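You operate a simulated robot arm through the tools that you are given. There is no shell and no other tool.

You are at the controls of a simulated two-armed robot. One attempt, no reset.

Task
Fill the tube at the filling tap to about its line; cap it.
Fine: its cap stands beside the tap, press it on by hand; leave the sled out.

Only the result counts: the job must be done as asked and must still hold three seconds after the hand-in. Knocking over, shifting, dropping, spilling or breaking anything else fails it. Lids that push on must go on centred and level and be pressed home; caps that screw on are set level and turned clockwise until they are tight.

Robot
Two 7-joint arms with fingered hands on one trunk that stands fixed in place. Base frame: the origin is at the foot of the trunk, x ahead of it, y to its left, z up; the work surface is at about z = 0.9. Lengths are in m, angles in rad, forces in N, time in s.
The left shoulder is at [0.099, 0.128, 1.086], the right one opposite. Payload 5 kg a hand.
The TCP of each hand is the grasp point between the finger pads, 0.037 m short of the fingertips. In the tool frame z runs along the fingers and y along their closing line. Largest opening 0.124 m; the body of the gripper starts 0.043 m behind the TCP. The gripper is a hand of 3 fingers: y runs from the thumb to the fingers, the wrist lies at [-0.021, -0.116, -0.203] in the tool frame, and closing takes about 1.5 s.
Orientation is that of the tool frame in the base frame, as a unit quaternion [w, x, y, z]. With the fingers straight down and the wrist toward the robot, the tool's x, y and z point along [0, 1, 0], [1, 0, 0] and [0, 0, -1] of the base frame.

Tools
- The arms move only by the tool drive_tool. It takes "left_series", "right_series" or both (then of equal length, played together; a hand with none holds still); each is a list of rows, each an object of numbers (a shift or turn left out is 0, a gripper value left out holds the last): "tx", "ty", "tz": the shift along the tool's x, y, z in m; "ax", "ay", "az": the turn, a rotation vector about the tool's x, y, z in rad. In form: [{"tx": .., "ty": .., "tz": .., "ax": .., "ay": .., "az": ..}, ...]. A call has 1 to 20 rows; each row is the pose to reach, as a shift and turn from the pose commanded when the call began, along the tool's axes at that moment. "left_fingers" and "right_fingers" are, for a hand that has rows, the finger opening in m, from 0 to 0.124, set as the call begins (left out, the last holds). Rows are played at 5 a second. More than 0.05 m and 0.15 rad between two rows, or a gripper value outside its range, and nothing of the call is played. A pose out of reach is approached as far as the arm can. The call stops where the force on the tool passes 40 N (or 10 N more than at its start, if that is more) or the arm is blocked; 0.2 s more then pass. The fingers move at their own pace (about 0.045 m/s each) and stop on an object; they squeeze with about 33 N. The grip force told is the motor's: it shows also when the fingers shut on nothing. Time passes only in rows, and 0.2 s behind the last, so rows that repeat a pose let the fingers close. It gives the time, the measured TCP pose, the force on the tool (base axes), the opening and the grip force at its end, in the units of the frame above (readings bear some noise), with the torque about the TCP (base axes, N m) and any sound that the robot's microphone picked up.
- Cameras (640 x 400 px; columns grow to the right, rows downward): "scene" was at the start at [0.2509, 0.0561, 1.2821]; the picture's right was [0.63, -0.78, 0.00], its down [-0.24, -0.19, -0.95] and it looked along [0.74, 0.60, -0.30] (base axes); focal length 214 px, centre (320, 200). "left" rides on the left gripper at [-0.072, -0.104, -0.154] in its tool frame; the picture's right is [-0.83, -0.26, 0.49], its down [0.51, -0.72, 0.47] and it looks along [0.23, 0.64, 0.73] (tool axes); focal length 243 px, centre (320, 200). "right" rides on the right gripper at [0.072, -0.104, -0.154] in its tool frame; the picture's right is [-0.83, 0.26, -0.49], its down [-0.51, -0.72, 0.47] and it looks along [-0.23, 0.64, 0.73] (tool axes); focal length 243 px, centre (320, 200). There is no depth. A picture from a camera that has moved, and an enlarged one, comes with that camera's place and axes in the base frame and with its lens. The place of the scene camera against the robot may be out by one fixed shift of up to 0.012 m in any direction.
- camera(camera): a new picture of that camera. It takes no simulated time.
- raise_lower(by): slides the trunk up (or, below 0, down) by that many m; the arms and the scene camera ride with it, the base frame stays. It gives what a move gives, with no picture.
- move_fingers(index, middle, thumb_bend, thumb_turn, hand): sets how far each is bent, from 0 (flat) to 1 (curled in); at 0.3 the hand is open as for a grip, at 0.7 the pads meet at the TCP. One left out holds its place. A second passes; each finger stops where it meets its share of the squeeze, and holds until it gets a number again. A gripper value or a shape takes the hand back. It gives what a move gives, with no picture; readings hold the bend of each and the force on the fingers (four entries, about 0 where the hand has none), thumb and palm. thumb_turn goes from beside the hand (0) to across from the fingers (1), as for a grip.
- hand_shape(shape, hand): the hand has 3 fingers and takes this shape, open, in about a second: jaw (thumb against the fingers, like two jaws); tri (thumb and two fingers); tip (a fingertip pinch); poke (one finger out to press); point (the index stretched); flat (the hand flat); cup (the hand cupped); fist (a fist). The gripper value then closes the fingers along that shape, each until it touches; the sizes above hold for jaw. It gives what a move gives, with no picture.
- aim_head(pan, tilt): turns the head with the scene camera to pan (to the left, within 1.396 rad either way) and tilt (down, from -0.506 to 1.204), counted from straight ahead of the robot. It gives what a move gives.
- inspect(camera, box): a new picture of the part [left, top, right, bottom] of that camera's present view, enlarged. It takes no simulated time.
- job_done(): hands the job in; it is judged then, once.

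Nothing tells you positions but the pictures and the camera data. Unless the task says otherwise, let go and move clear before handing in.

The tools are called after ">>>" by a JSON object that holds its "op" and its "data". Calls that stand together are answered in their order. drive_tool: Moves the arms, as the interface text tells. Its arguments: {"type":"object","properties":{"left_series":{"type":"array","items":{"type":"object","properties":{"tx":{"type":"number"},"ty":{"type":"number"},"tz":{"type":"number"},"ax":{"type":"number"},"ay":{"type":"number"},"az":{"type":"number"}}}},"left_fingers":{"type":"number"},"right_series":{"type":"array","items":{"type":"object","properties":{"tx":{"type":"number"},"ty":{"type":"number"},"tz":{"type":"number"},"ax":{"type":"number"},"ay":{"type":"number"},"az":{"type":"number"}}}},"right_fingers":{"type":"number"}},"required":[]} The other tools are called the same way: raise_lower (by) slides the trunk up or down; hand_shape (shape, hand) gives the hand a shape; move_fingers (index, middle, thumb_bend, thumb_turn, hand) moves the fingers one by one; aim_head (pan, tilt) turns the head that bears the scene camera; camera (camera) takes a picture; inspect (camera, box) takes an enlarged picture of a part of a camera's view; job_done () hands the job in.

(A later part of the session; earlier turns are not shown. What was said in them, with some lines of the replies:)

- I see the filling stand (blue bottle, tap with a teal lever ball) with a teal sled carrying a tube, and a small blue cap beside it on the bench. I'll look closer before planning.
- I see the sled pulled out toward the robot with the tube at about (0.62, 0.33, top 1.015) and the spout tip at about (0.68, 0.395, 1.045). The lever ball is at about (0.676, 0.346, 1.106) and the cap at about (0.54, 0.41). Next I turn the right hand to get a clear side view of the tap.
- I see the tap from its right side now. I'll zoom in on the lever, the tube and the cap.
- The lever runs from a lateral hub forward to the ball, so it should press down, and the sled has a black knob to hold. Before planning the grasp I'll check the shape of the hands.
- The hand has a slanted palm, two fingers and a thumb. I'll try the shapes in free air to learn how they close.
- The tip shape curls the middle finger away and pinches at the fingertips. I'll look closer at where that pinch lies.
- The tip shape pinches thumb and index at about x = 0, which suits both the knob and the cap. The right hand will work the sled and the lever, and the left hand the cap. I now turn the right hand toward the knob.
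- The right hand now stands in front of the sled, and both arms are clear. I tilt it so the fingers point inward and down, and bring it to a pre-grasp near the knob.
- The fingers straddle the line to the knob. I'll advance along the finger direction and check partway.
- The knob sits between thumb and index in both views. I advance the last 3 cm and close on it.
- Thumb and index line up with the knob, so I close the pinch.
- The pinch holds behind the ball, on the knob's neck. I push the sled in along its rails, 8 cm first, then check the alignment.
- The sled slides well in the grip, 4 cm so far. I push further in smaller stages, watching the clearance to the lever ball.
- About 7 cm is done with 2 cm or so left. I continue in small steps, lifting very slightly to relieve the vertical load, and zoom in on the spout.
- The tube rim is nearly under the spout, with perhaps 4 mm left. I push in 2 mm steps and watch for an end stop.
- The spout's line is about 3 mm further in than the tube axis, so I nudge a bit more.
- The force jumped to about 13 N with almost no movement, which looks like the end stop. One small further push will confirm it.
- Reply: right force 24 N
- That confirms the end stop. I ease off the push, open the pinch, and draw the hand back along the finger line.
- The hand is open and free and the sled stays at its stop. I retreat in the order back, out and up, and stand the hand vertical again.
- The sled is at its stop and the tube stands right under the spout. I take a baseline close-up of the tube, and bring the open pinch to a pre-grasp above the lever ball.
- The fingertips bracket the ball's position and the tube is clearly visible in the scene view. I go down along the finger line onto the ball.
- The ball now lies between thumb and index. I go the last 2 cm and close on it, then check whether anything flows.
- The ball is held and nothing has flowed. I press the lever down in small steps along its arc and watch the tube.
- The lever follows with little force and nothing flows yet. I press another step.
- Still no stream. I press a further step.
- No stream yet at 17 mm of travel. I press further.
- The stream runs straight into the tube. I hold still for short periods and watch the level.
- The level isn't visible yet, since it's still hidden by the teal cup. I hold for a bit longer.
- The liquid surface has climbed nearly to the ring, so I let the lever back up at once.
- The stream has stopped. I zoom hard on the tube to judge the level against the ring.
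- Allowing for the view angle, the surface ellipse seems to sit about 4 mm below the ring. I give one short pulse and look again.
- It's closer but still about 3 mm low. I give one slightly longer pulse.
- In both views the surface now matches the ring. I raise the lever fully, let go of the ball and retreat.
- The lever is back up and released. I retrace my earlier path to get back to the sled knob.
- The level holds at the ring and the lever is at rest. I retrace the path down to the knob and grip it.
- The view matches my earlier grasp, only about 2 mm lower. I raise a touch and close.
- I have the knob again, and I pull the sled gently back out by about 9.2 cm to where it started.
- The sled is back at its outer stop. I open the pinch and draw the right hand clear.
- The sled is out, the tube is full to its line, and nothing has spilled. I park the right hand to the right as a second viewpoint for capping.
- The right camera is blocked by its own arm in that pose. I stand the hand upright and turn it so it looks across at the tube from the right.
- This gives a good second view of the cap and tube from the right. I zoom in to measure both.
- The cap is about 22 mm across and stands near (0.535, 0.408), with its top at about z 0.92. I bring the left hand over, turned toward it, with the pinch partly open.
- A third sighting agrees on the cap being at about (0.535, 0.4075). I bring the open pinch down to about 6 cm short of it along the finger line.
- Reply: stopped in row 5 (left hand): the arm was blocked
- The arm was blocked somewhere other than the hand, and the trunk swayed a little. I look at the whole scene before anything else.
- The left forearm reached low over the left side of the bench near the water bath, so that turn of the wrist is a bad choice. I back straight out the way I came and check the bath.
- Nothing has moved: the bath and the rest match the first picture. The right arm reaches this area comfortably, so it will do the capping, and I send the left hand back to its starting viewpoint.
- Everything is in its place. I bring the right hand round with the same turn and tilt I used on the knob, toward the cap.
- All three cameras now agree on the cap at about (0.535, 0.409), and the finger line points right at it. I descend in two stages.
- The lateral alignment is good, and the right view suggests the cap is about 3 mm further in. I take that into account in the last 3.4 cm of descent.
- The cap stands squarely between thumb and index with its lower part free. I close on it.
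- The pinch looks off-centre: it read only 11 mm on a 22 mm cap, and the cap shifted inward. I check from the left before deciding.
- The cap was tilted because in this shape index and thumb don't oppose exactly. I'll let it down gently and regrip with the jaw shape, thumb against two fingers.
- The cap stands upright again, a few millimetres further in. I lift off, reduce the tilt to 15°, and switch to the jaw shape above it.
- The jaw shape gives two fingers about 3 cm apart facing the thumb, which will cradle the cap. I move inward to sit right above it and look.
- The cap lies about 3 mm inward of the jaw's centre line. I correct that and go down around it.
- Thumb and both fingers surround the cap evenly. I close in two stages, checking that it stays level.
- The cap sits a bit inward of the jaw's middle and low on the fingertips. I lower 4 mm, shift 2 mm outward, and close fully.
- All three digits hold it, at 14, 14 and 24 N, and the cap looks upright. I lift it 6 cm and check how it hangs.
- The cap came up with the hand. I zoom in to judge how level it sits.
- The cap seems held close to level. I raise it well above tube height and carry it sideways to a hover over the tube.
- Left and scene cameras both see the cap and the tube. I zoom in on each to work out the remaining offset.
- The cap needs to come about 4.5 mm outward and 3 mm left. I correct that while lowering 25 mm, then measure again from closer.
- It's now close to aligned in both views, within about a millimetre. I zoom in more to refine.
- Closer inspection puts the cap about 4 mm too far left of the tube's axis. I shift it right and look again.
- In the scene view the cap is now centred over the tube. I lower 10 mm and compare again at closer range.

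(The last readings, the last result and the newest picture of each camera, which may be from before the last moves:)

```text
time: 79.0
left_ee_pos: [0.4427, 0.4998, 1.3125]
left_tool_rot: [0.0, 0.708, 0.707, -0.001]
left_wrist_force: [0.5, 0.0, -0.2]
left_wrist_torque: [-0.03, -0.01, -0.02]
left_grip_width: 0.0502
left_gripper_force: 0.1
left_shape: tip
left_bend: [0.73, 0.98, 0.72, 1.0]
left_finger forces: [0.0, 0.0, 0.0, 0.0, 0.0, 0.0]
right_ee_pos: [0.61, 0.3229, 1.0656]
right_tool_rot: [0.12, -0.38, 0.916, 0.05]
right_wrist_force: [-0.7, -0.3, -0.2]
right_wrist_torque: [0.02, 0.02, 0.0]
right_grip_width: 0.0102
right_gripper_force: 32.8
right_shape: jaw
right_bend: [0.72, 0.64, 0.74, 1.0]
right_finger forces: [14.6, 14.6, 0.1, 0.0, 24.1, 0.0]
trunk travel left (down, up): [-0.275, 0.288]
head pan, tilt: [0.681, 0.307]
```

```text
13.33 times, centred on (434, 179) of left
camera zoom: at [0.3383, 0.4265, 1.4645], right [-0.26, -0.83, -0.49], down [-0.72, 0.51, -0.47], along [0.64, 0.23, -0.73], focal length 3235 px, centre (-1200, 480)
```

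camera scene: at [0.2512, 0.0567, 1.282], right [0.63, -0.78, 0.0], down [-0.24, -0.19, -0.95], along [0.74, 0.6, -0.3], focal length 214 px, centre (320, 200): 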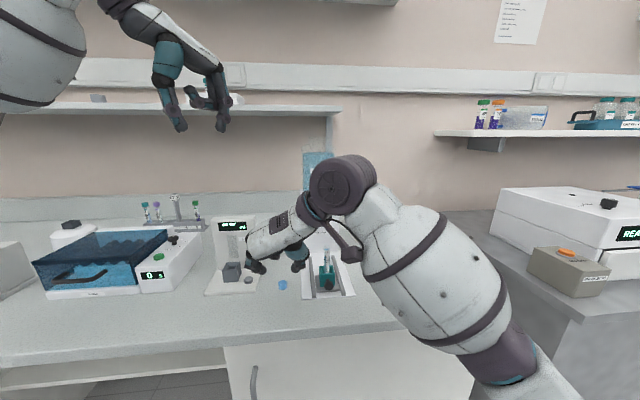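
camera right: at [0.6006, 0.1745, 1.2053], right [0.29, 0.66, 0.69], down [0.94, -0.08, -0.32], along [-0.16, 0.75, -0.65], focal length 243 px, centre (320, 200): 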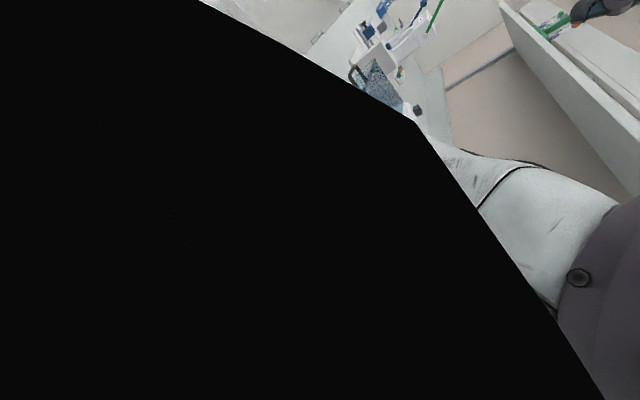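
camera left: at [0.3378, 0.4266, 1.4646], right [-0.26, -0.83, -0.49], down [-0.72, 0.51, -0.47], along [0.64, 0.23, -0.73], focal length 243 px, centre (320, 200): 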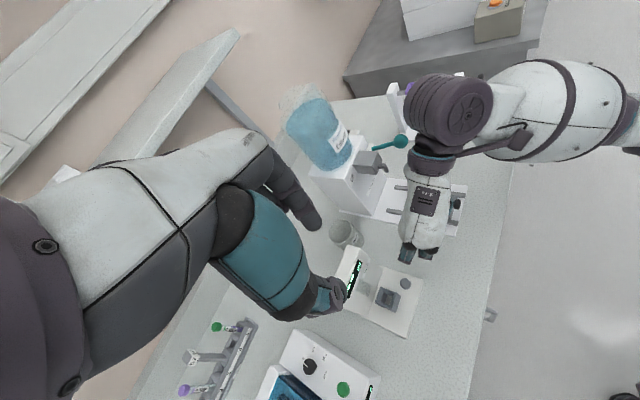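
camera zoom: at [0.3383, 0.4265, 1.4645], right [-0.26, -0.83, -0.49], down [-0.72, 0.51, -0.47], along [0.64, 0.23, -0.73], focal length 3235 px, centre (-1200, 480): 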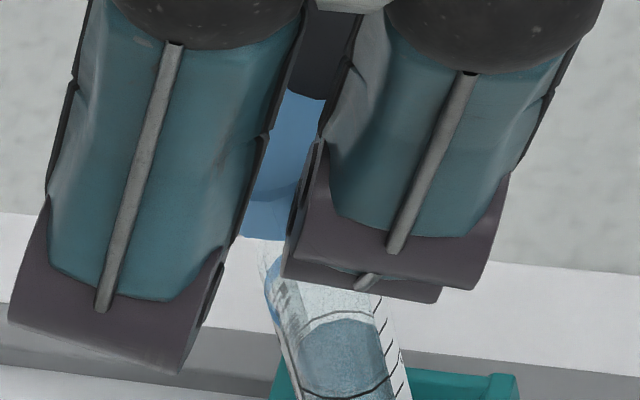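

The cap is centred sideways and perhaps 1.5 mm too far inward. I correct that and lower another 8 mm.

>>> {"op": "drive_tool", "data": {"right_series": [{"tx": 0.0015, "tz": -0.0004}, {"tx": 0.0025, "tz": 0.0035}, {"tx": 0.0036, "tz": 0.0073}, {"tx": 0.0036, "tz": 0.0073}]}}

>>> {"op": "inspect", "data": {"camera": "scene", "box": [321, 228, 337, 250]}}

>>> {"op": "inspect", "data": {"camera": "left", "box": [422, 168, 446, 198]}}

```text
time: 80.0
left_ee_pos: [0.4415, 0.4994, 1.3114]
left_tool_rot: [0.0, 0.708, 0.707, -0.001]
left_wrist_force: [-0.3, -1.1, 0.2]
left_wrist_torque: [0.02, 0.01, 0.02]
left_grip_width: 0.0504
left_gripper_force: 0.1
left_shape: tip
left_bend: [0.73, 0.98, 0.72, 1.0]
left_finger forces: [0.1, 0.1, 0.1, 0.0, 0.1, 0.0]
right_ee_pos: [0.6079, 0.3213, 1.0589]
right_tool_rot: [0.119, -0.381, 0.916, 0.05]
right_wrist_force: [0.0, 0.6, 0.3]
right_wrist_torque: [-0.01, 0.0, 0.03]
right_grip_width: 0.01
right_gripper_force: 33.3
right_shape: jaw
right_bend: [0.72, 0.64, 0.74, 1.0]
right_finger forces: [14.9, 14.6, 0.1, 0.1, 24.0, 0.0]
trunk travel left (down, up): [-0.275, 0.288]
head pan, tilt: [0.681, 0.307]
```

```text
16.00 times, centred on (329, 239) of scene
camera zoom: at [0.2508, 0.056, 1.2821], right [0.63, -0.78, 0.0], down [-0.24, -0.19, -0.95], along [0.74, 0.6, -0.3], focal length 3432 px, centre (176, -424)
```

zoom: 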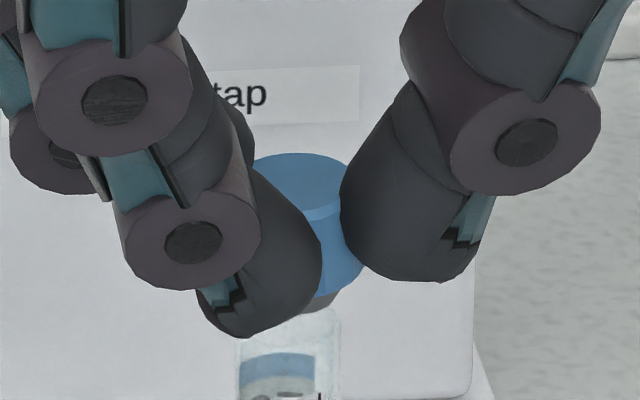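

```text
13.33 times, centred on (434, 183) of left
camera zoom: at [0.3383, 0.4265, 1.4645], right [-0.26, -0.83, -0.49], down [-0.72, 0.51, -0.47], along [0.64, 0.23, -0.73], focal length 3235 px, centre (-1200, 427)
```

zoom: 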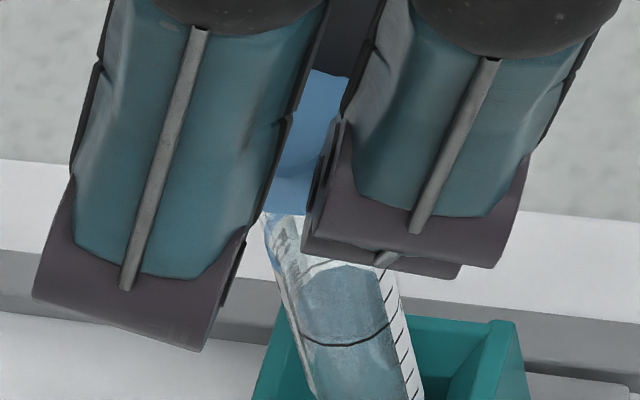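

Both views now show alignment to within about a millimetre, with the plug just above the rim. I lower in 2 mm steps and watch the force.

>>> {"op": "drive_tool", "data": {"right_series": [{"tx": 0.0009, "tz": 0.0019}, {"tx": 0.0014, "tz": 0.0039}, {"tx": 0.0014, "tz": 0.0039}]}}

>>> {"op": "inspect", "data": {"camera": "scene", "box": [321, 228, 337, 250]}}

>>> {"op": "inspect", "data": {"camera": "left", "box": [422, 168, 446, 198]}}

```text
time: 80.8
left_ee_pos: [0.4423, 0.4989, 1.3109]
left_tool_rot: [0.0, 0.708, 0.706, -0.002]
left_wrist_force: [0.2, -0.8, -0.8]
left_wrist_torque: [-0.03, -0.05, 0.01]
left_grip_width: 0.0504
left_gripper_force: 0.0
left_shape: tip
left_bend: [0.73, 0.98, 0.72, 1.0]
left_finger forces: [0.1, 0.0, 0.0, 0.1, 0.0, 0.1]
right_ee_pos: [0.6088, 0.322, 1.0533]
right_tool_rot: [0.121, -0.38, 0.916, 0.051]
right_wrist_force: [0.8, 0.3, 1.8]
right_wrist_torque: [0.03, 0.01, 0.02]
right_grip_width: 0.0102
right_gripper_force: 32.9
right_shape: jaw
right_bend: [0.72, 0.64, 0.74, 1.0]
right_finger forces: [14.7, 14.9, 0.0, 0.0, 24.5, 0.1]
trunk travel left (down, up): [-0.275, 0.288]
head pan, tilt: [0.681, 0.307]
```

```text
16.00 times, centred on (329, 239) of scene
camera zoom: at [0.2507, 0.056, 1.2821], right [0.63, -0.78, 0.0], down [-0.24, -0.19, -0.95], along [0.74, 0.6, -0.3], focal length 3432 px, centre (176, -424)
```

zoom: 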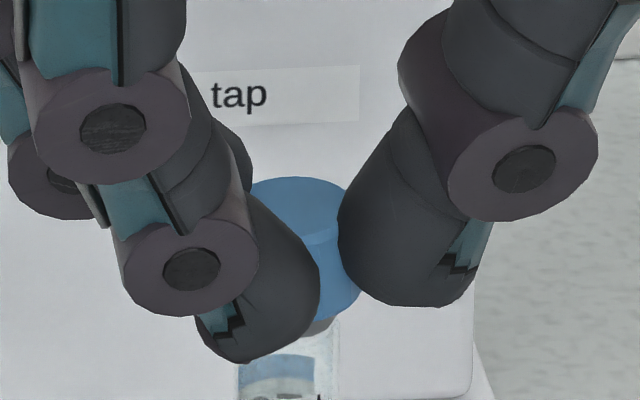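

```text
13.33 times, centred on (434, 183) of left
camera zoom: at [0.3382, 0.4264, 1.4646], right [-0.26, -0.83, -0.49], down [-0.72, 0.51, -0.47], along [0.64, 0.23, -0.73], focal length 3235 px, centre (-1200, 427)
```

zoom: 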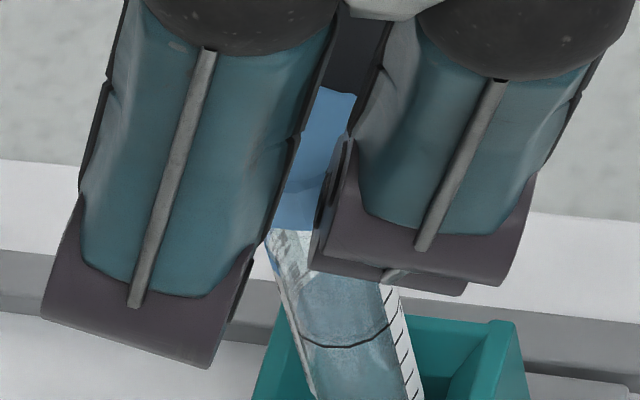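

It's still centred, with only about 2 N. I continue down.

>>> {"op": "drive_tool", "data": {"right_series": [{"tx": 0.0005, "tz": 0.0019}, {"tx": 0.001, "tz": 0.0039}, {"tx": 0.001, "tz": 0.0039}]}}

>>> {"op": "inspect", "data": {"camera": "scene", "box": [321, 228, 337, 250]}}

>>> {"op": "inspect", "data": {"camera": "left", "box": [422, 168, 446, 198]}}

```text
time: 81.6
left_ee_pos: [0.4421, 0.5002, 1.3118]
left_tool_rot: [0.0, 0.708, 0.706, -0.001]
left_wrist_force: [-0.5, -0.5, 0.1]
left_wrist_torque: [-0.06, -0.02, 0.0]
left_grip_width: 0.0504
left_gripper_force: 0.1
left_shape: tip
left_bend: [0.73, 0.98, 0.72, 1.0]
left_finger forces: [0.0, 0.0, 0.0, 0.0, 0.0, 0.0]
right_ee_pos: [0.6081, 0.3213, 1.0509]
right_tool_rot: [0.121, -0.38, 0.916, 0.05]
right_wrist_force: [-0.3, 0.6, -0.2]
right_wrist_torque: [0.13, 0.12, 0.02]
right_grip_width: 0.01
right_gripper_force: 32.3
right_shape: jaw
right_bend: [0.72, 0.64, 0.74, 1.0]
right_finger forces: [16.4, 14.7, 0.0, 0.0, 23.4, 0.1]
trunk travel left (down, up): [-0.275, 0.288]
head pan, tilt: [0.681, 0.307]
```

```text
16.00 times, centred on (329, 239) of scene
camera zoom: at [0.2508, 0.0561, 1.2821], right [0.63, -0.78, 0.0], down [-0.24, -0.19, -0.95], along [0.74, 0.6, -0.3], focal length 3432 px, centre (176, -424)
```

zoom: 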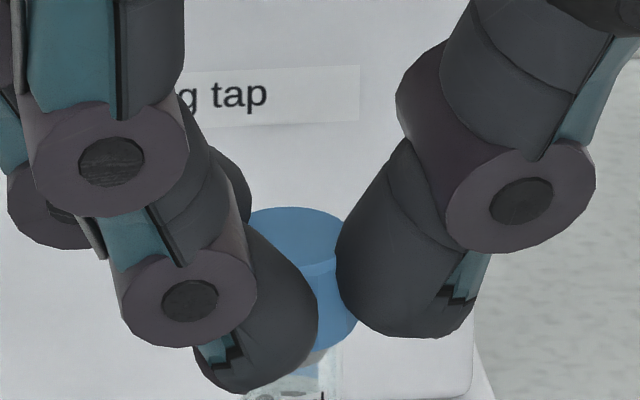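

```text
13.33 times, centred on (434, 183) of left
camera zoom: at [0.3383, 0.4266, 1.4645], right [-0.26, -0.83, -0.49], down [-0.72, 0.51, -0.47], along [0.64, 0.23, -0.73], focal length 3235 px, centre (-1200, 427)
```

zoom: 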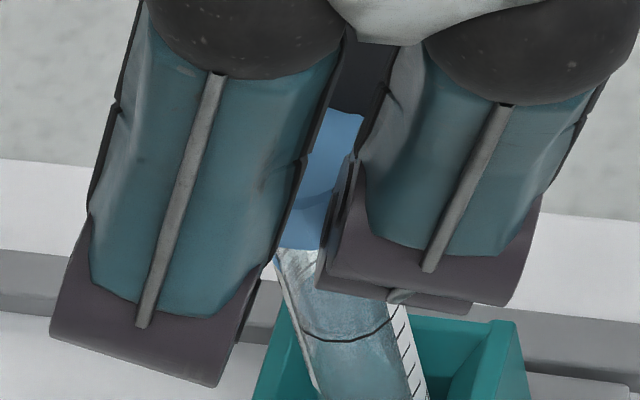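

The plug appears to be entering the tube mouth, and the finger forces changed slightly. I check the tube's stance in a wider view.

>>> {"op": "inspect", "data": {"camera": "scene", "box": [305, 225, 350, 300]}}

>>> {"op": "inspect", "data": {"camera": "left", "box": [410, 160, 470, 220]}}

```text
5.33 times, centred on (328, 262) of scene
camera zoom: at [0.2508, 0.0561, 1.2821], right [0.63, -0.78, 0.0], down [-0.24, -0.19, -0.95], along [0.74, 0.6, -0.3], focal length 1144 px, centre (280, -133)
```

zoom: 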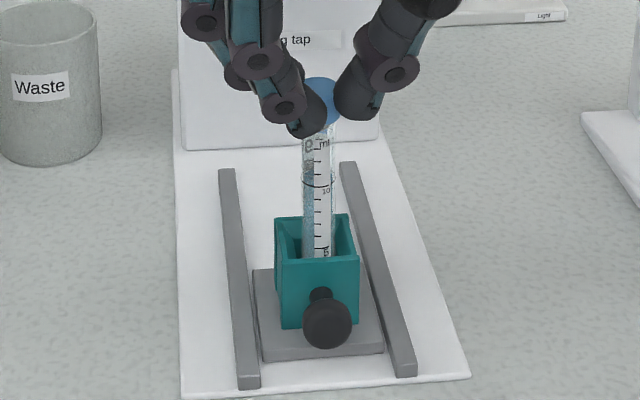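

```text
6.67 times, centred on (440, 190) of left
camera zoom: at [0.3383, 0.4266, 1.4645], right [-0.26, -0.83, -0.49], down [-0.72, 0.51, -0.47], along [0.64, 0.23, -0.73], focal length 1618 px, centre (-480, 267)
```

zoom: 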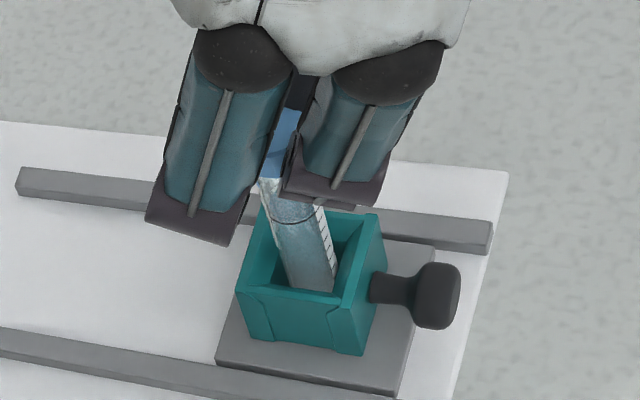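

The tube stands upright with the cap on its mouth. I press down in small steps and watch for the force to rise.

>>> {"op": "drive_tool", "data": {"right_series": [{"tx": 0.0005, "tz": 0.0019}, {"tx": 0.0008, "tz": 0.0029}, {"tx": 0.0008, "tz": 0.0029}]}}

>>> {"op": "inspect", "data": {"camera": "scene", "box": [321, 230, 337, 252]}}

>>> {"op": "inspect", "data": {"camera": "left", "box": [422, 168, 446, 198]}}

```text
time: 82.4
left_ee_pos: [0.441, 0.4991, 1.3107]
left_tool_rot: [-0.001, 0.707, 0.707, -0.001]
left_wrist_force: [0.6, 0.5, 0.3]
left_wrist_torque: [0.02, -0.02, 0.02]
left_grip_width: 0.0504
left_gripper_force: 0.0
left_shape: tip
left_bend: [0.73, 0.98, 0.72, 1.0]
left_finger forces: [0.1, 0.0, 0.1, 0.1, 0.0, 0.0]
right_ee_pos: [0.6065, 0.3215, 1.0492]
right_tool_rot: [0.122, -0.381, 0.915, 0.051]
right_wrist_force: [-0.7, 0.0, 14.1]
right_wrist_torque: [0.2, 0.01, 0.03]
right_grip_width: 0.0103
right_gripper_force: 33.2
right_shape: jaw
right_bend: [0.72, 0.64, 0.74, 1.0]
right_finger forces: [16.6, 15.9, 0.0, 0.0, 26.8, 0.0]
trunk travel left (down, up): [-0.275, 0.288]
head pan, tilt: [0.681, 0.307]
```

```text
16.00 times, centred on (329, 241) of scene
camera zoom: at [0.2496, 0.0555, 1.2824], right [0.63, -0.78, 0.0], down [-0.23, -0.19, -0.95], along [0.74, 0.6, -0.3], focal length 3432 px, centre (176, -456)
```

zoom: 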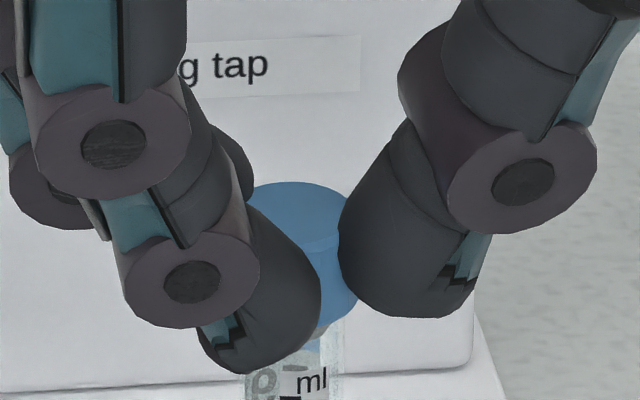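

```text
13.33 times, centred on (434, 183) of left
camera zoom: at [0.3369, 0.4259, 1.4651], right [-0.26, -0.83, -0.49], down [-0.72, 0.51, -0.47], along [0.64, 0.23, -0.73], focal length 3235 px, centre (-1200, 427)
```

zoom: 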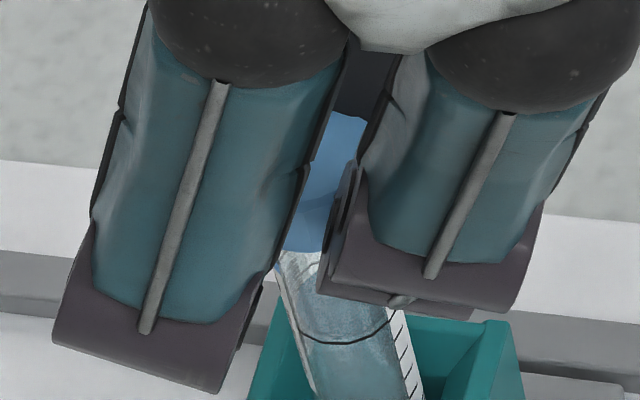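

The force has risen to 14 N with the plug in the mouth. I press harder in small steps.

>>> {"op": "drive_tool", "data": {"right_series": [{"tx": 0.0004, "tz": 0.0015}, {"tx": 0.0008, "tz": 0.0029}]}}

>>> {"op": "inspect", "data": {"camera": "scene", "box": [321, 230, 337, 252]}}

```text
time: 83.0
left_ee_pos: [0.4392, 0.4984, 1.3119]
left_tool_rot: [0.0, 0.708, 0.706, 0.0]
left_wrist_force: [0.4, 0.3, 0.0]
left_wrist_torque: [-0.02, 0.0, 0.02]
left_grip_width: 0.0505
left_gripper_force: 0.1
left_shape: tip
left_bend: [0.73, 0.98, 0.72, 1.0]
left_finger forces: [0.0, 0.1, 0.0, 0.0, 0.0, 0.0]
right_ee_pos: [0.6066, 0.3194, 1.0471]
right_tool_rot: [0.123, -0.379, 0.916, 0.051]
right_wrist_force: [0.2, -0.4, 29.2]
right_wrist_torque: [0.31, -0.17, -0.02]
right_grip_width: 0.0109
right_gripper_force: 32.5
right_shape: jaw
right_bend: [0.72, 0.64, 0.74, 1.0]
right_finger forces: [15.5, 19.1, 0.0, 0.0, 31.2, 0.0]
trunk travel left (down, up): [-0.275, 0.288]
head pan, tilt: [0.681, 0.307]
```

```text
16.00 times, centred on (329, 241) of scene
camera zoom: at [0.2484, 0.0547, 1.2828], right [0.63, -0.78, 0.0], down [-0.23, -0.19, -0.95], along [0.74, 0.6, -0.3], focal length 3432 px, centre (176, -456)
```

zoom: 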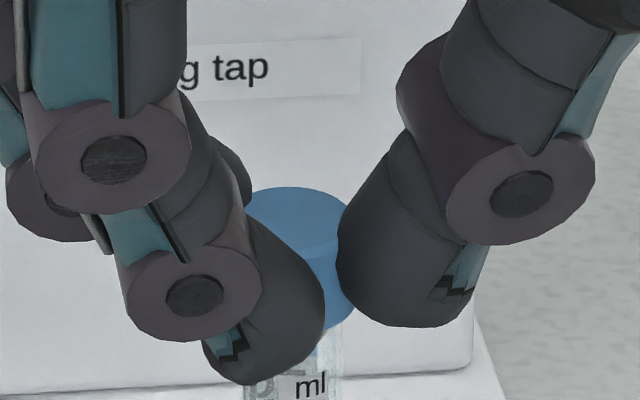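

It's at 29 N now. One more press step, toward the 40 N limit.

>>> {"op": "drive_tool", "data": {"right_series": [{"tx": 0.0003, "tz": 0.0012}, {"tx": 0.0005, "tz": 0.002}, {"tx": 0.0005, "tz": 0.002}]}}

>>> {"op": "inspect", "data": {"camera": "scene", "box": [321, 230, 337, 252]}}

>>> {"op": "inspect", "data": {"camera": "left", "box": [422, 168, 446, 198]}}

```text
time: 83.6
left_ee_pos: [0.442, 0.498, 1.3111]
left_tool_rot: [0.001, 0.708, 0.706, -0.001]
left_wrist_force: [0.5, 0.8, -0.7]
left_wrist_torque: [0.0, 0.04, 0.01]
left_grip_width: 0.0503
left_gripper_force: 0.0
left_shape: tip
left_bend: [0.73, 0.98, 0.72, 1.0]
left_finger forces: [0.0, 0.1, 0.0, 0.0, 0.0, 0.0]
right_ee_pos: [0.6062, 0.3198, 1.047]
right_tool_rot: [0.123, -0.38, 0.915, 0.053]
right_wrist_force: [0.6, 0.5, 28.1]
right_wrist_torque: [0.23, -0.13, -0.01]
right_grip_width: 0.0119
right_gripper_force: 33.1
right_shape: jaw
right_bend: [0.72, 0.63, 0.74, 1.0]
right_finger forces: [16.6, 18.9, 0.1, 0.0, 30.3, 0.1]
trunk travel left (down, up): [-0.275, 0.288]
head pan, tilt: [0.681, 0.307]
stopped in row 3 (right hand): the force on the tool passed its limit at 41 N (the readings are from after the stop); the commanded pose is now the measured one
```

```text
16.00 times, centred on (329, 241) of scene
camera zoom: at [0.2501, 0.0556, 1.2822], right [0.63, -0.78, 0.0], down [-0.23, -0.19, -0.95], along [0.74, 0.6, -0.3], focal length 3432 px, centre (176, -456)
```

zoom: 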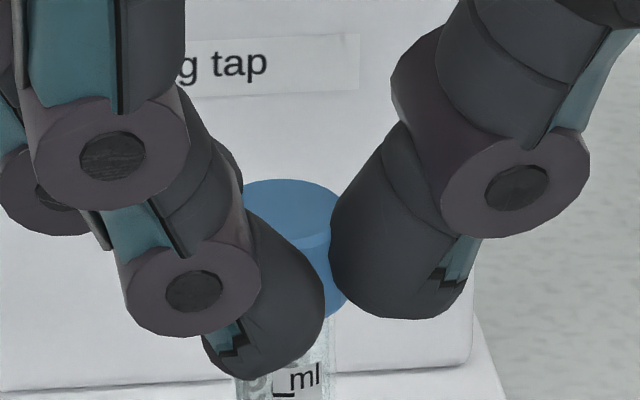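

```text
13.33 times, centred on (434, 183) of left
camera zoom: at [0.3376, 0.4261, 1.4647], right [-0.26, -0.83, -0.49], down [-0.72, 0.51, -0.47], along [0.64, 0.23, -0.73], focal length 3235 px, centre (-1200, 427)
```

zoom: 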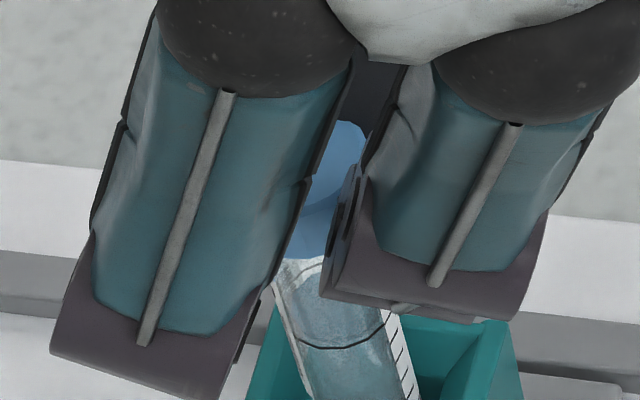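

I reached 41 N, and the cap's skirt seems to meet the rim. I open the fingers in place and take a look.

>>> {"op": "drive_tool", "data": {"right_series": [{"tz": 0}, {"tz": 0}, {"tz": 0}, {"tz": 0}], "right_fingers": 0.05}}

>>> {"op": "inspect", "data": {"camera": "scene", "box": [316, 228, 342, 264]}}

>>> {"op": "inspect", "data": {"camera": "left", "box": [420, 162, 450, 200]}}

```text
time: 84.6
left_ee_pos: [0.4433, 0.5001, 1.3101]
left_tool_rot: [-0.001, 0.707, 0.707, -0.002]
left_wrist_force: [-0.4, 0.1, 0.1]
left_wrist_torque: [0.02, -0.02, -0.02]
left_grip_width: 0.0505
left_gripper_force: 0.1
left_shape: tip
left_bend: [0.73, 0.98, 0.72, 1.0]
left_finger forces: [0.0, 0.0, 0.0, 0.1, 0.1, 0.0]
right_ee_pos: [0.6065, 0.322, 1.043]
right_tool_rot: [0.121, -0.379, 0.916, 0.051]
right_wrist_force: [0.2, -0.5, 0.3]
right_wrist_torque: [-0.02, 0.03, 0.01]
right_grip_width: 0.0495
right_gripper_force: 0.0
right_shape: jaw
right_bend: [0.74, 0.49, 0.72, 1.0]
right_finger forces: [0.0, 0.0, 0.1, 0.0, 0.0, 0.0]
trunk travel left (down, up): [-0.275, 0.288]
head pan, tilt: [0.681, 0.307]
```

```text
11.11 times, centred on (329, 246) of scene
camera zoom: at [0.2516, 0.0564, 1.2819], right [0.63, -0.78, 0.0], down [-0.24, -0.19, -0.95], along [0.74, 0.6, -0.3], focal length 2383 px, centre (220, -311)
```

zoom: 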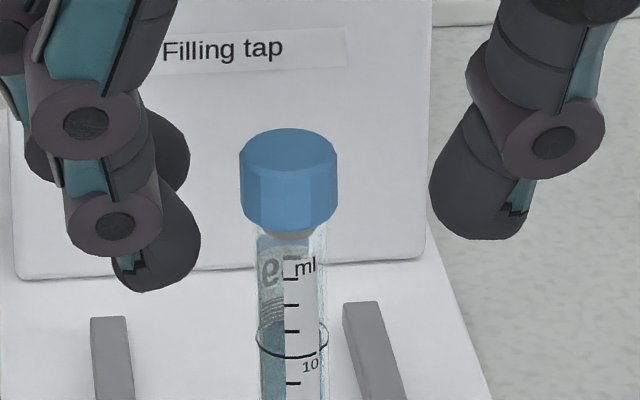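

```text
10.53 times, centred on (435, 181) of left
camera zoom: at [0.3392, 0.4269, 1.4641], right [-0.26, -0.83, -0.49], down [-0.72, 0.51, -0.47], along [0.64, 0.23, -0.73], focal length 2554 px, centre (-890, 400)
```

zoom: 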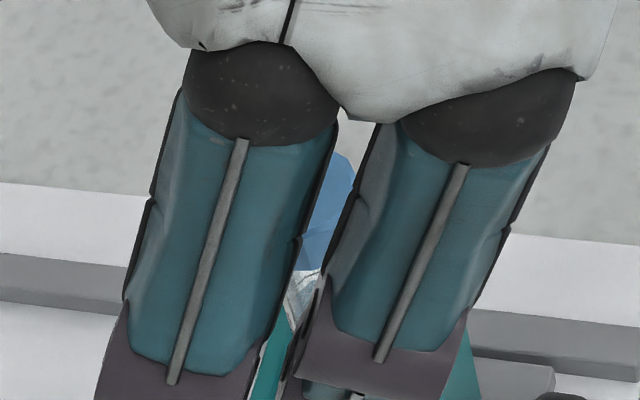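

The cap sits upright on the tube. I raise the hand straight up and inspect the seating.

>>> {"op": "drive_tool", "data": {"right_series": [{"tx": -0.0039, "tz": -0.0145}, {"tx": -0.0104, "tz": -0.0386}, {"tx": -0.0181, "tz": -0.0676}]}}

>>> {"op": "inspect", "data": {"camera": "scene", "box": [319, 230, 339, 256]}}

>>> {"op": "inspect", "data": {"camera": "left", "box": [425, 168, 455, 206]}}

>>> {"op": "inspect", "data": {"camera": "scene", "box": [300, 200, 360, 290]}}

```text
time: 85.4
left_ee_pos: [0.4419, 0.5003, 1.3116]
left_tool_rot: [0.0, 0.708, 0.706, -0.002]
left_wrist_force: [-0.9, 0.2, 0.2]
left_wrist_torque: [-0.02, -0.02, -0.02]
left_grip_width: 0.0504
left_gripper_force: 0.1
left_shape: tip
left_bend: [0.73, 0.98, 0.72, 1.0]
left_finger forces: [0.0, 0.1, 0.0, 0.1, 0.1, 0.0]
right_ee_pos: [0.6083, 0.3205, 1.1155]
right_tool_rot: [0.122, -0.38, 0.916, 0.05]
right_wrist_force: [0.2, -0.1, 0.2]
right_wrist_torque: [-0.06, 0.0, 0.03]
right_grip_width: 0.0497
right_gripper_force: 0.1
right_shape: jaw
right_bend: [0.74, 0.49, 0.72, 1.0]
right_finger forces: [0.0, 0.0, 0.0, 0.1, 0.0, 0.0]
trunk travel left (down, up): [-0.275, 0.288]
head pan, tilt: [0.681, 0.307]
```

```text
15.38 times, centred on (329, 243) of scene
camera zoom: at [0.2499, 0.056, 1.2823], right [0.63, -0.78, 0.0], down [-0.23, -0.19, -0.95], along [0.74, 0.6, -0.3], focal length 3300 px, centre (182, -462)
```

zoom: 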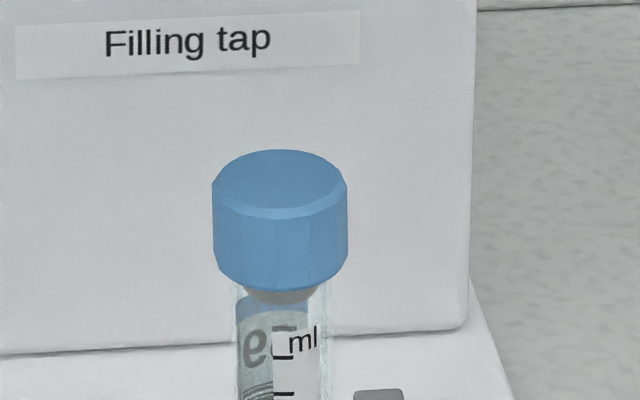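

```text
10.53 times, centred on (440, 187) of left
camera zoom: at [0.3372, 0.4265, 1.4648], right [-0.26, -0.83, -0.49], down [-0.72, 0.51, -0.47], along [0.64, 0.23, -0.73], focal length 2554 px, centre (-943, 337)
```

zoom: 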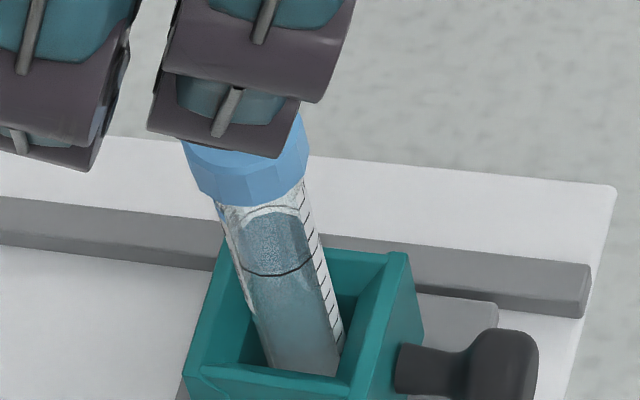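

```text
4.44 times, centred on (330, 245) of scene
camera zoom: at [0.2499, 0.056, 1.2823], right [0.63, -0.78, 0.0], down [-0.23, -0.19, -0.95], along [0.74, 0.6, -0.3], focal length 953 px, centre (276, 0)
```

zoom: 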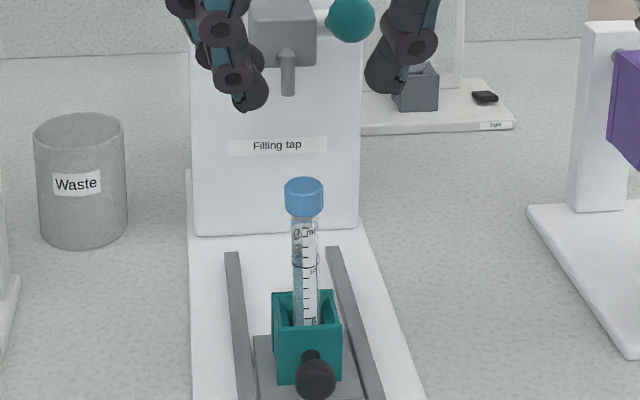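

The cap is centred and level on the tube. To be sure it is fully home I'll close the fingers together above it and press straight down on its top.

>>> {"op": "drive_tool", "data": {"right_series": [{"tz": 0}, {"tz": 0}, {"tz": 0}, {"tz": 0}, {"tz": 0}], "right_fingers": 0.0}}

>>> {"op": "inspect", "data": {"camera": "scene", "box": [310, 205, 345, 255]}}

>>> {"op": "inspect", "data": {"camera": "left", "box": [410, 150, 460, 205]}}

```text
time: 86.6
left_ee_pos: [0.4424, 0.4986, 1.3113]
left_tool_rot: [0.0, 0.707, 0.707, -0.001]
left_wrist_force: [-0.2, 0.3, 0.0]
left_wrist_torque: [0.01, 0.01, -0.03]
left_grip_width: 0.0504
left_gripper_force: 0.0
left_shape: tip
left_bend: [0.73, 0.98, 0.72, 1.0]
left_finger forces: [0.0, 0.1, 0.0, 0.0, 0.1, 0.1]
right_ee_pos: [0.6088, 0.3215, 1.116]
right_tool_rot: [0.121, -0.38, 0.915, 0.051]
right_wrist_force: [-0.2, 0.6, 0.1]
right_wrist_torque: [0.02, 0.01, -0.01]
right_grip_width: 0.0
right_gripper_force: 32.8
right_shape: jaw
right_bend: [0.7, 0.7, 0.56, 1.0]
right_finger forces: [0.0, 0.0, 0.0, 0.0, 0.0, 0.0]
trunk travel left (down, up): [-0.275, 0.288]
head pan, tilt: [0.681, 0.307]
```

```text
8.00 times, centred on (328, 230) of scene
camera zoom: at [0.251, 0.0561, 1.282], right [0.63, -0.78, 0.0], down [-0.24, -0.19, -0.95], along [0.74, 0.6, -0.3], focal length 1716 px, centre (260, -40)
```

zoom: 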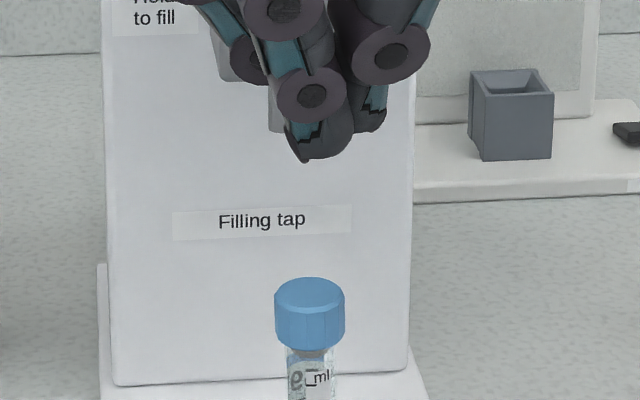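

```text
7.27 times, centred on (435, 178) of left
camera zoom: at [0.3385, 0.4265, 1.4644], right [-0.26, -0.83, -0.49], down [-0.72, 0.51, -0.47], along [0.64, 0.23, -0.73], focal length 1764 px, centre (-516, 364)
```

zoom: 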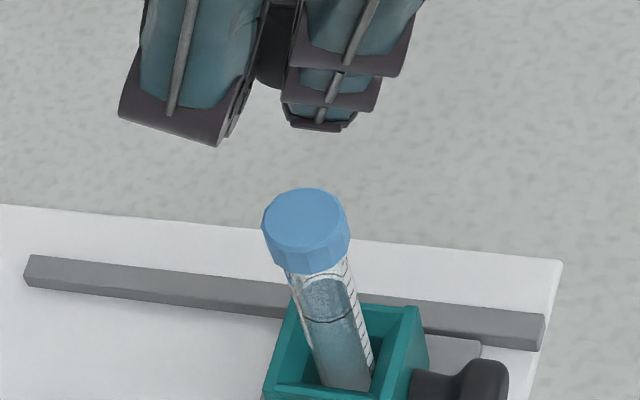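

The left camera now has a clear view of the capped tube. I check the seating closely before pressing.

>>> {"op": "inspect", "data": {"camera": "left", "box": [424, 172, 446, 200]}}

>>> {"op": "inspect", "data": {"camera": "scene", "box": [319, 236, 337, 258]}}

```text
14.29 times, centred on (435, 186) of left
camera zoom: at [0.3385, 0.4265, 1.4644], right [-0.26, -0.83, -0.49], down [-0.72, 0.51, -0.47], along [0.64, 0.23, -0.73], focal length 3466 px, centre (-1323, 400)
```

zoom: 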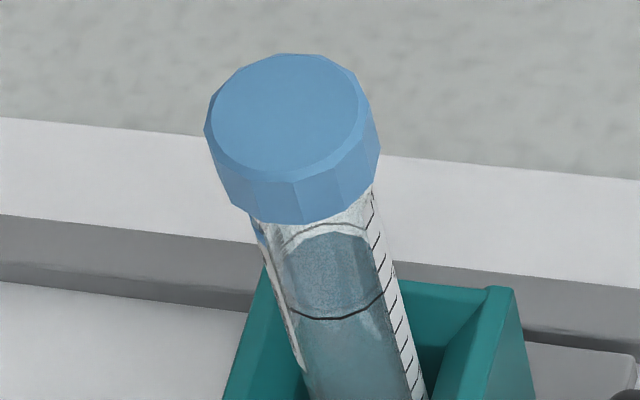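

```text
16.00 times, centred on (328, 247) of scene
camera zoom: at [0.251, 0.0561, 1.282], right [0.63, -0.78, 0.0], down [-0.24, -0.19, -0.95], along [0.74, 0.6, -0.3], focal length 3432 px, centre (192, -552)
```

zoom: 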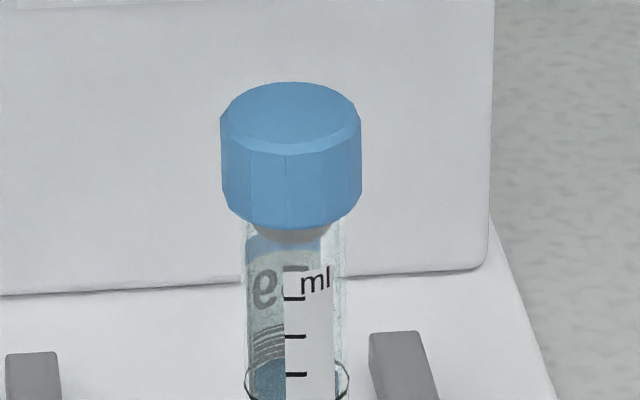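

In both views the cap's head sits flush on the rim, with its plug fully inside, centred and level. It took 41 N, so it's home and I won't risk more. I move the right hand clear, outward and up.

>>> {"op": "drive_tool", "data": {"right_series": [{"tx": 0.024, "tz": -0.02}, {"tx": 0.048, "tz": -0.04}, {"tx": 0.072, "tz": -0.065}, {"tx": 0.09, "ty": -0.02, "tz": -0.09}, {"tx": 0.09, "ty": -0.05, "tz": -0.11}, {"tx": 0.09, "ty": -0.085, "tz": -0.13}, {"tx": 0.09, "ty": -0.12, "tz": -0.14}], "right_fingers": 0.05}}

>>> {"op": "camera", "data": {"camera": "scene"}}

>>> {"op": "inspect", "data": {"camera": "scene", "box": [290, 180, 360, 300]}}

>>> {"op": "inspect", "data": {"camera": "left", "box": [340, 120, 480, 250]}}

>>> {"op": "inspect", "data": {"camera": "scene", "box": [316, 235, 342, 275]}}

```text
time: 88.2
left_ee_pos: [0.4427, 0.4984, 1.3116]
left_tool_rot: [0.001, 0.708, 0.706, -0.002]
left_wrist_force: [-0.2, 0.1, 0.5]
left_wrist_torque: [0.02, 0.01, 0.01]
left_grip_width: 0.0504
left_gripper_force: 0.1
left_shape: tip
left_bend: [0.73, 0.98, 0.72, 1.0]
left_finger forces: [0.0, 0.1, 0.0, 0.0, 0.1, 0.0]
right_ee_pos: [0.6053, 0.15, 1.2244]
right_tool_rot: [0.121, -0.38, 0.916, 0.051]
right_wrist_force: [0.4, -0.3, 0.1]
right_wrist_torque: [0.08, -0.02, -0.01]
right_grip_width: 0.0495
right_gripper_force: 0.0
right_shape: jaw
right_bend: [0.74, 0.49, 0.72, 1.0]
right_finger forces: [0.0, 0.1, 0.0, 0.0, 0.1, 0.0]
trunk travel left (down, up): [-0.275, 0.288]
head pan, tilt: [0.681, 0.307]
```

```text
taken
camera scene: at [0.2513, 0.0552, 1.282], right [0.63, -0.78, 0.0], down [-0.24, -0.19, -0.95], along [0.74, 0.6, -0.3], focal length 214 px, centre (320, 200)
```

scene: 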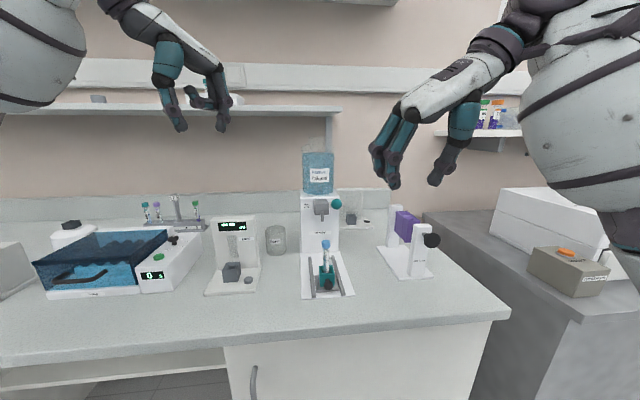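

```text
3.33 times, centred on (325, 240) of scene
camera zoom: at [0.2513, 0.0552, 1.282], right [0.63, -0.78, 0.0], down [-0.24, -0.19, -0.95], along [0.74, 0.6, -0.3], focal length 715 px, centre (303, 67)
```

zoom: 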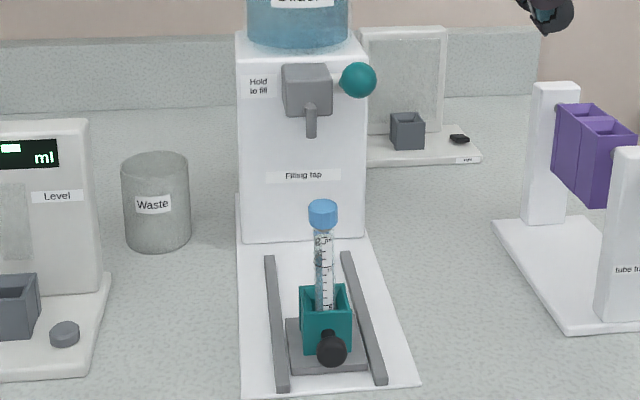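

```text
3.08 times, centred on (410, 185) of left
camera zoom: at [0.3389, 0.4254, 1.4646], right [-0.26, -0.83, -0.49], down [-0.72, 0.51, -0.47], along [0.64, 0.23, -0.73], focal length 746 px, centre (43, 246)
```

zoom: 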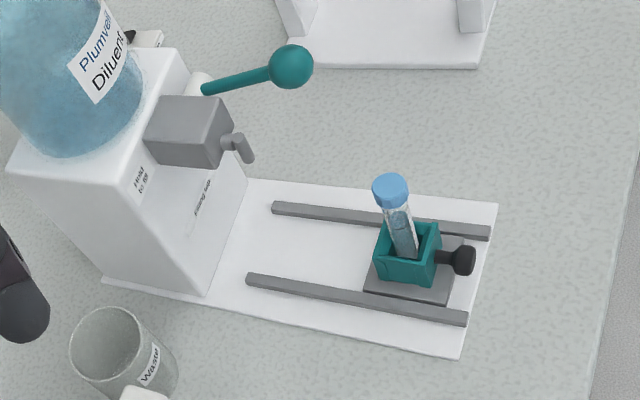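

```text
10.00 times, centred on (329, 255) of scene
camera zoom: at [0.2513, 0.0552, 1.282], right [0.63, -0.78, 0.0], down [-0.24, -0.19, -0.95], along [0.74, 0.6, -0.3], focal length 2145 px, centre (230, -350)
```

zoom: 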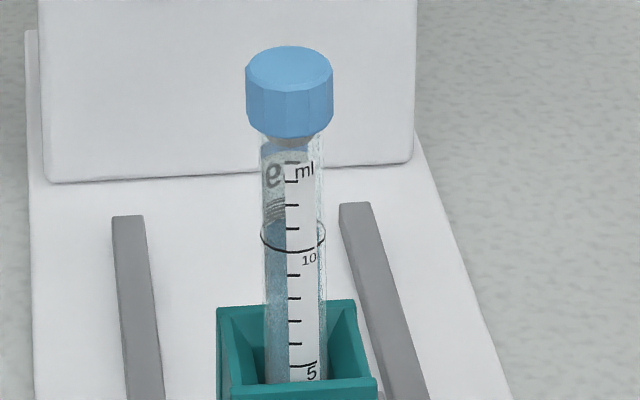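

Everything looks right: sled out, tube filled to the ring, cap upright. I'll examine the joint between cap and rim once more at the highest zoom.

>>> {"op": "inspect", "data": {"camera": "scene", "box": [323, 243, 335, 254]}}

>>> {"op": "inspect", "data": {"camera": "left", "box": [426, 176, 444, 194]}}

```text
16.00 times, centred on (329, 248) of scene
camera zoom: at [0.2513, 0.0552, 1.282], right [0.63, -0.78, 0.0], down [-0.24, -0.19, -0.95], along [0.74, 0.6, -0.3], focal length 3432 px, centre (176, -576)
```

zoom: 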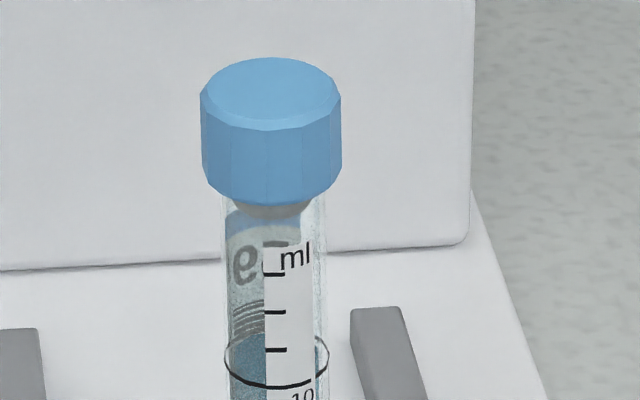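

```text
16.00 times, centred on (435, 185) of left
camera zoom: at [0.3389, 0.4254, 1.4646], right [-0.26, -0.83, -0.49], down [-0.72, 0.51, -0.47], along [0.64, 0.23, -0.73], focal length 3882 px, centre (-1520, 440)
```

zoom: 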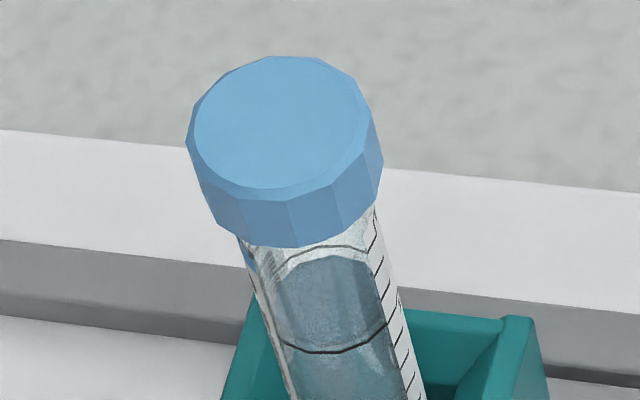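

The skirt lies at rim height, within about a millimetre either way. The cap is coaxial and level, the liquid stands at the ring, the sled is at its outer stop, the lever is at rest, and both hands are clear. I'm handing the job in.

>>> {"op": "job_done", "data": {}}

```text
The job is handed in.
```

I filled the tube at the tap to its ring line, pulled the sled back out, and pressed the cap on by hand. Then I handed the job in; no verdict came back.

- **Fill:** in both camera views the liquid surface sits at the ring, about the 10 ml mark. The lever sprang back up after I let go, and I saw no spill.
- **Cap:** it took a 41 N press. Its head sits flush with the rim to within about a millimetre, centred to within about a millimetre, and the cap leans no more than about 2°. I never heard or felt a click, so "home" rests on the force and the pictures.
- **First grip on the cap:** it tilted in the fingers, so I set it back down and picked it up again with a steadier grip. It stayed upright on the bench a few millimetres from where it started.
- **Left arm blocked:** while reaching for the cap, the left arm hit something near the left side of the bench and the trunk swayed briefly. I backed off and used the right arm instead. The pictures show the water bath and the other equipment unmoved.

The sled is at its outer stop and both hands are clear.
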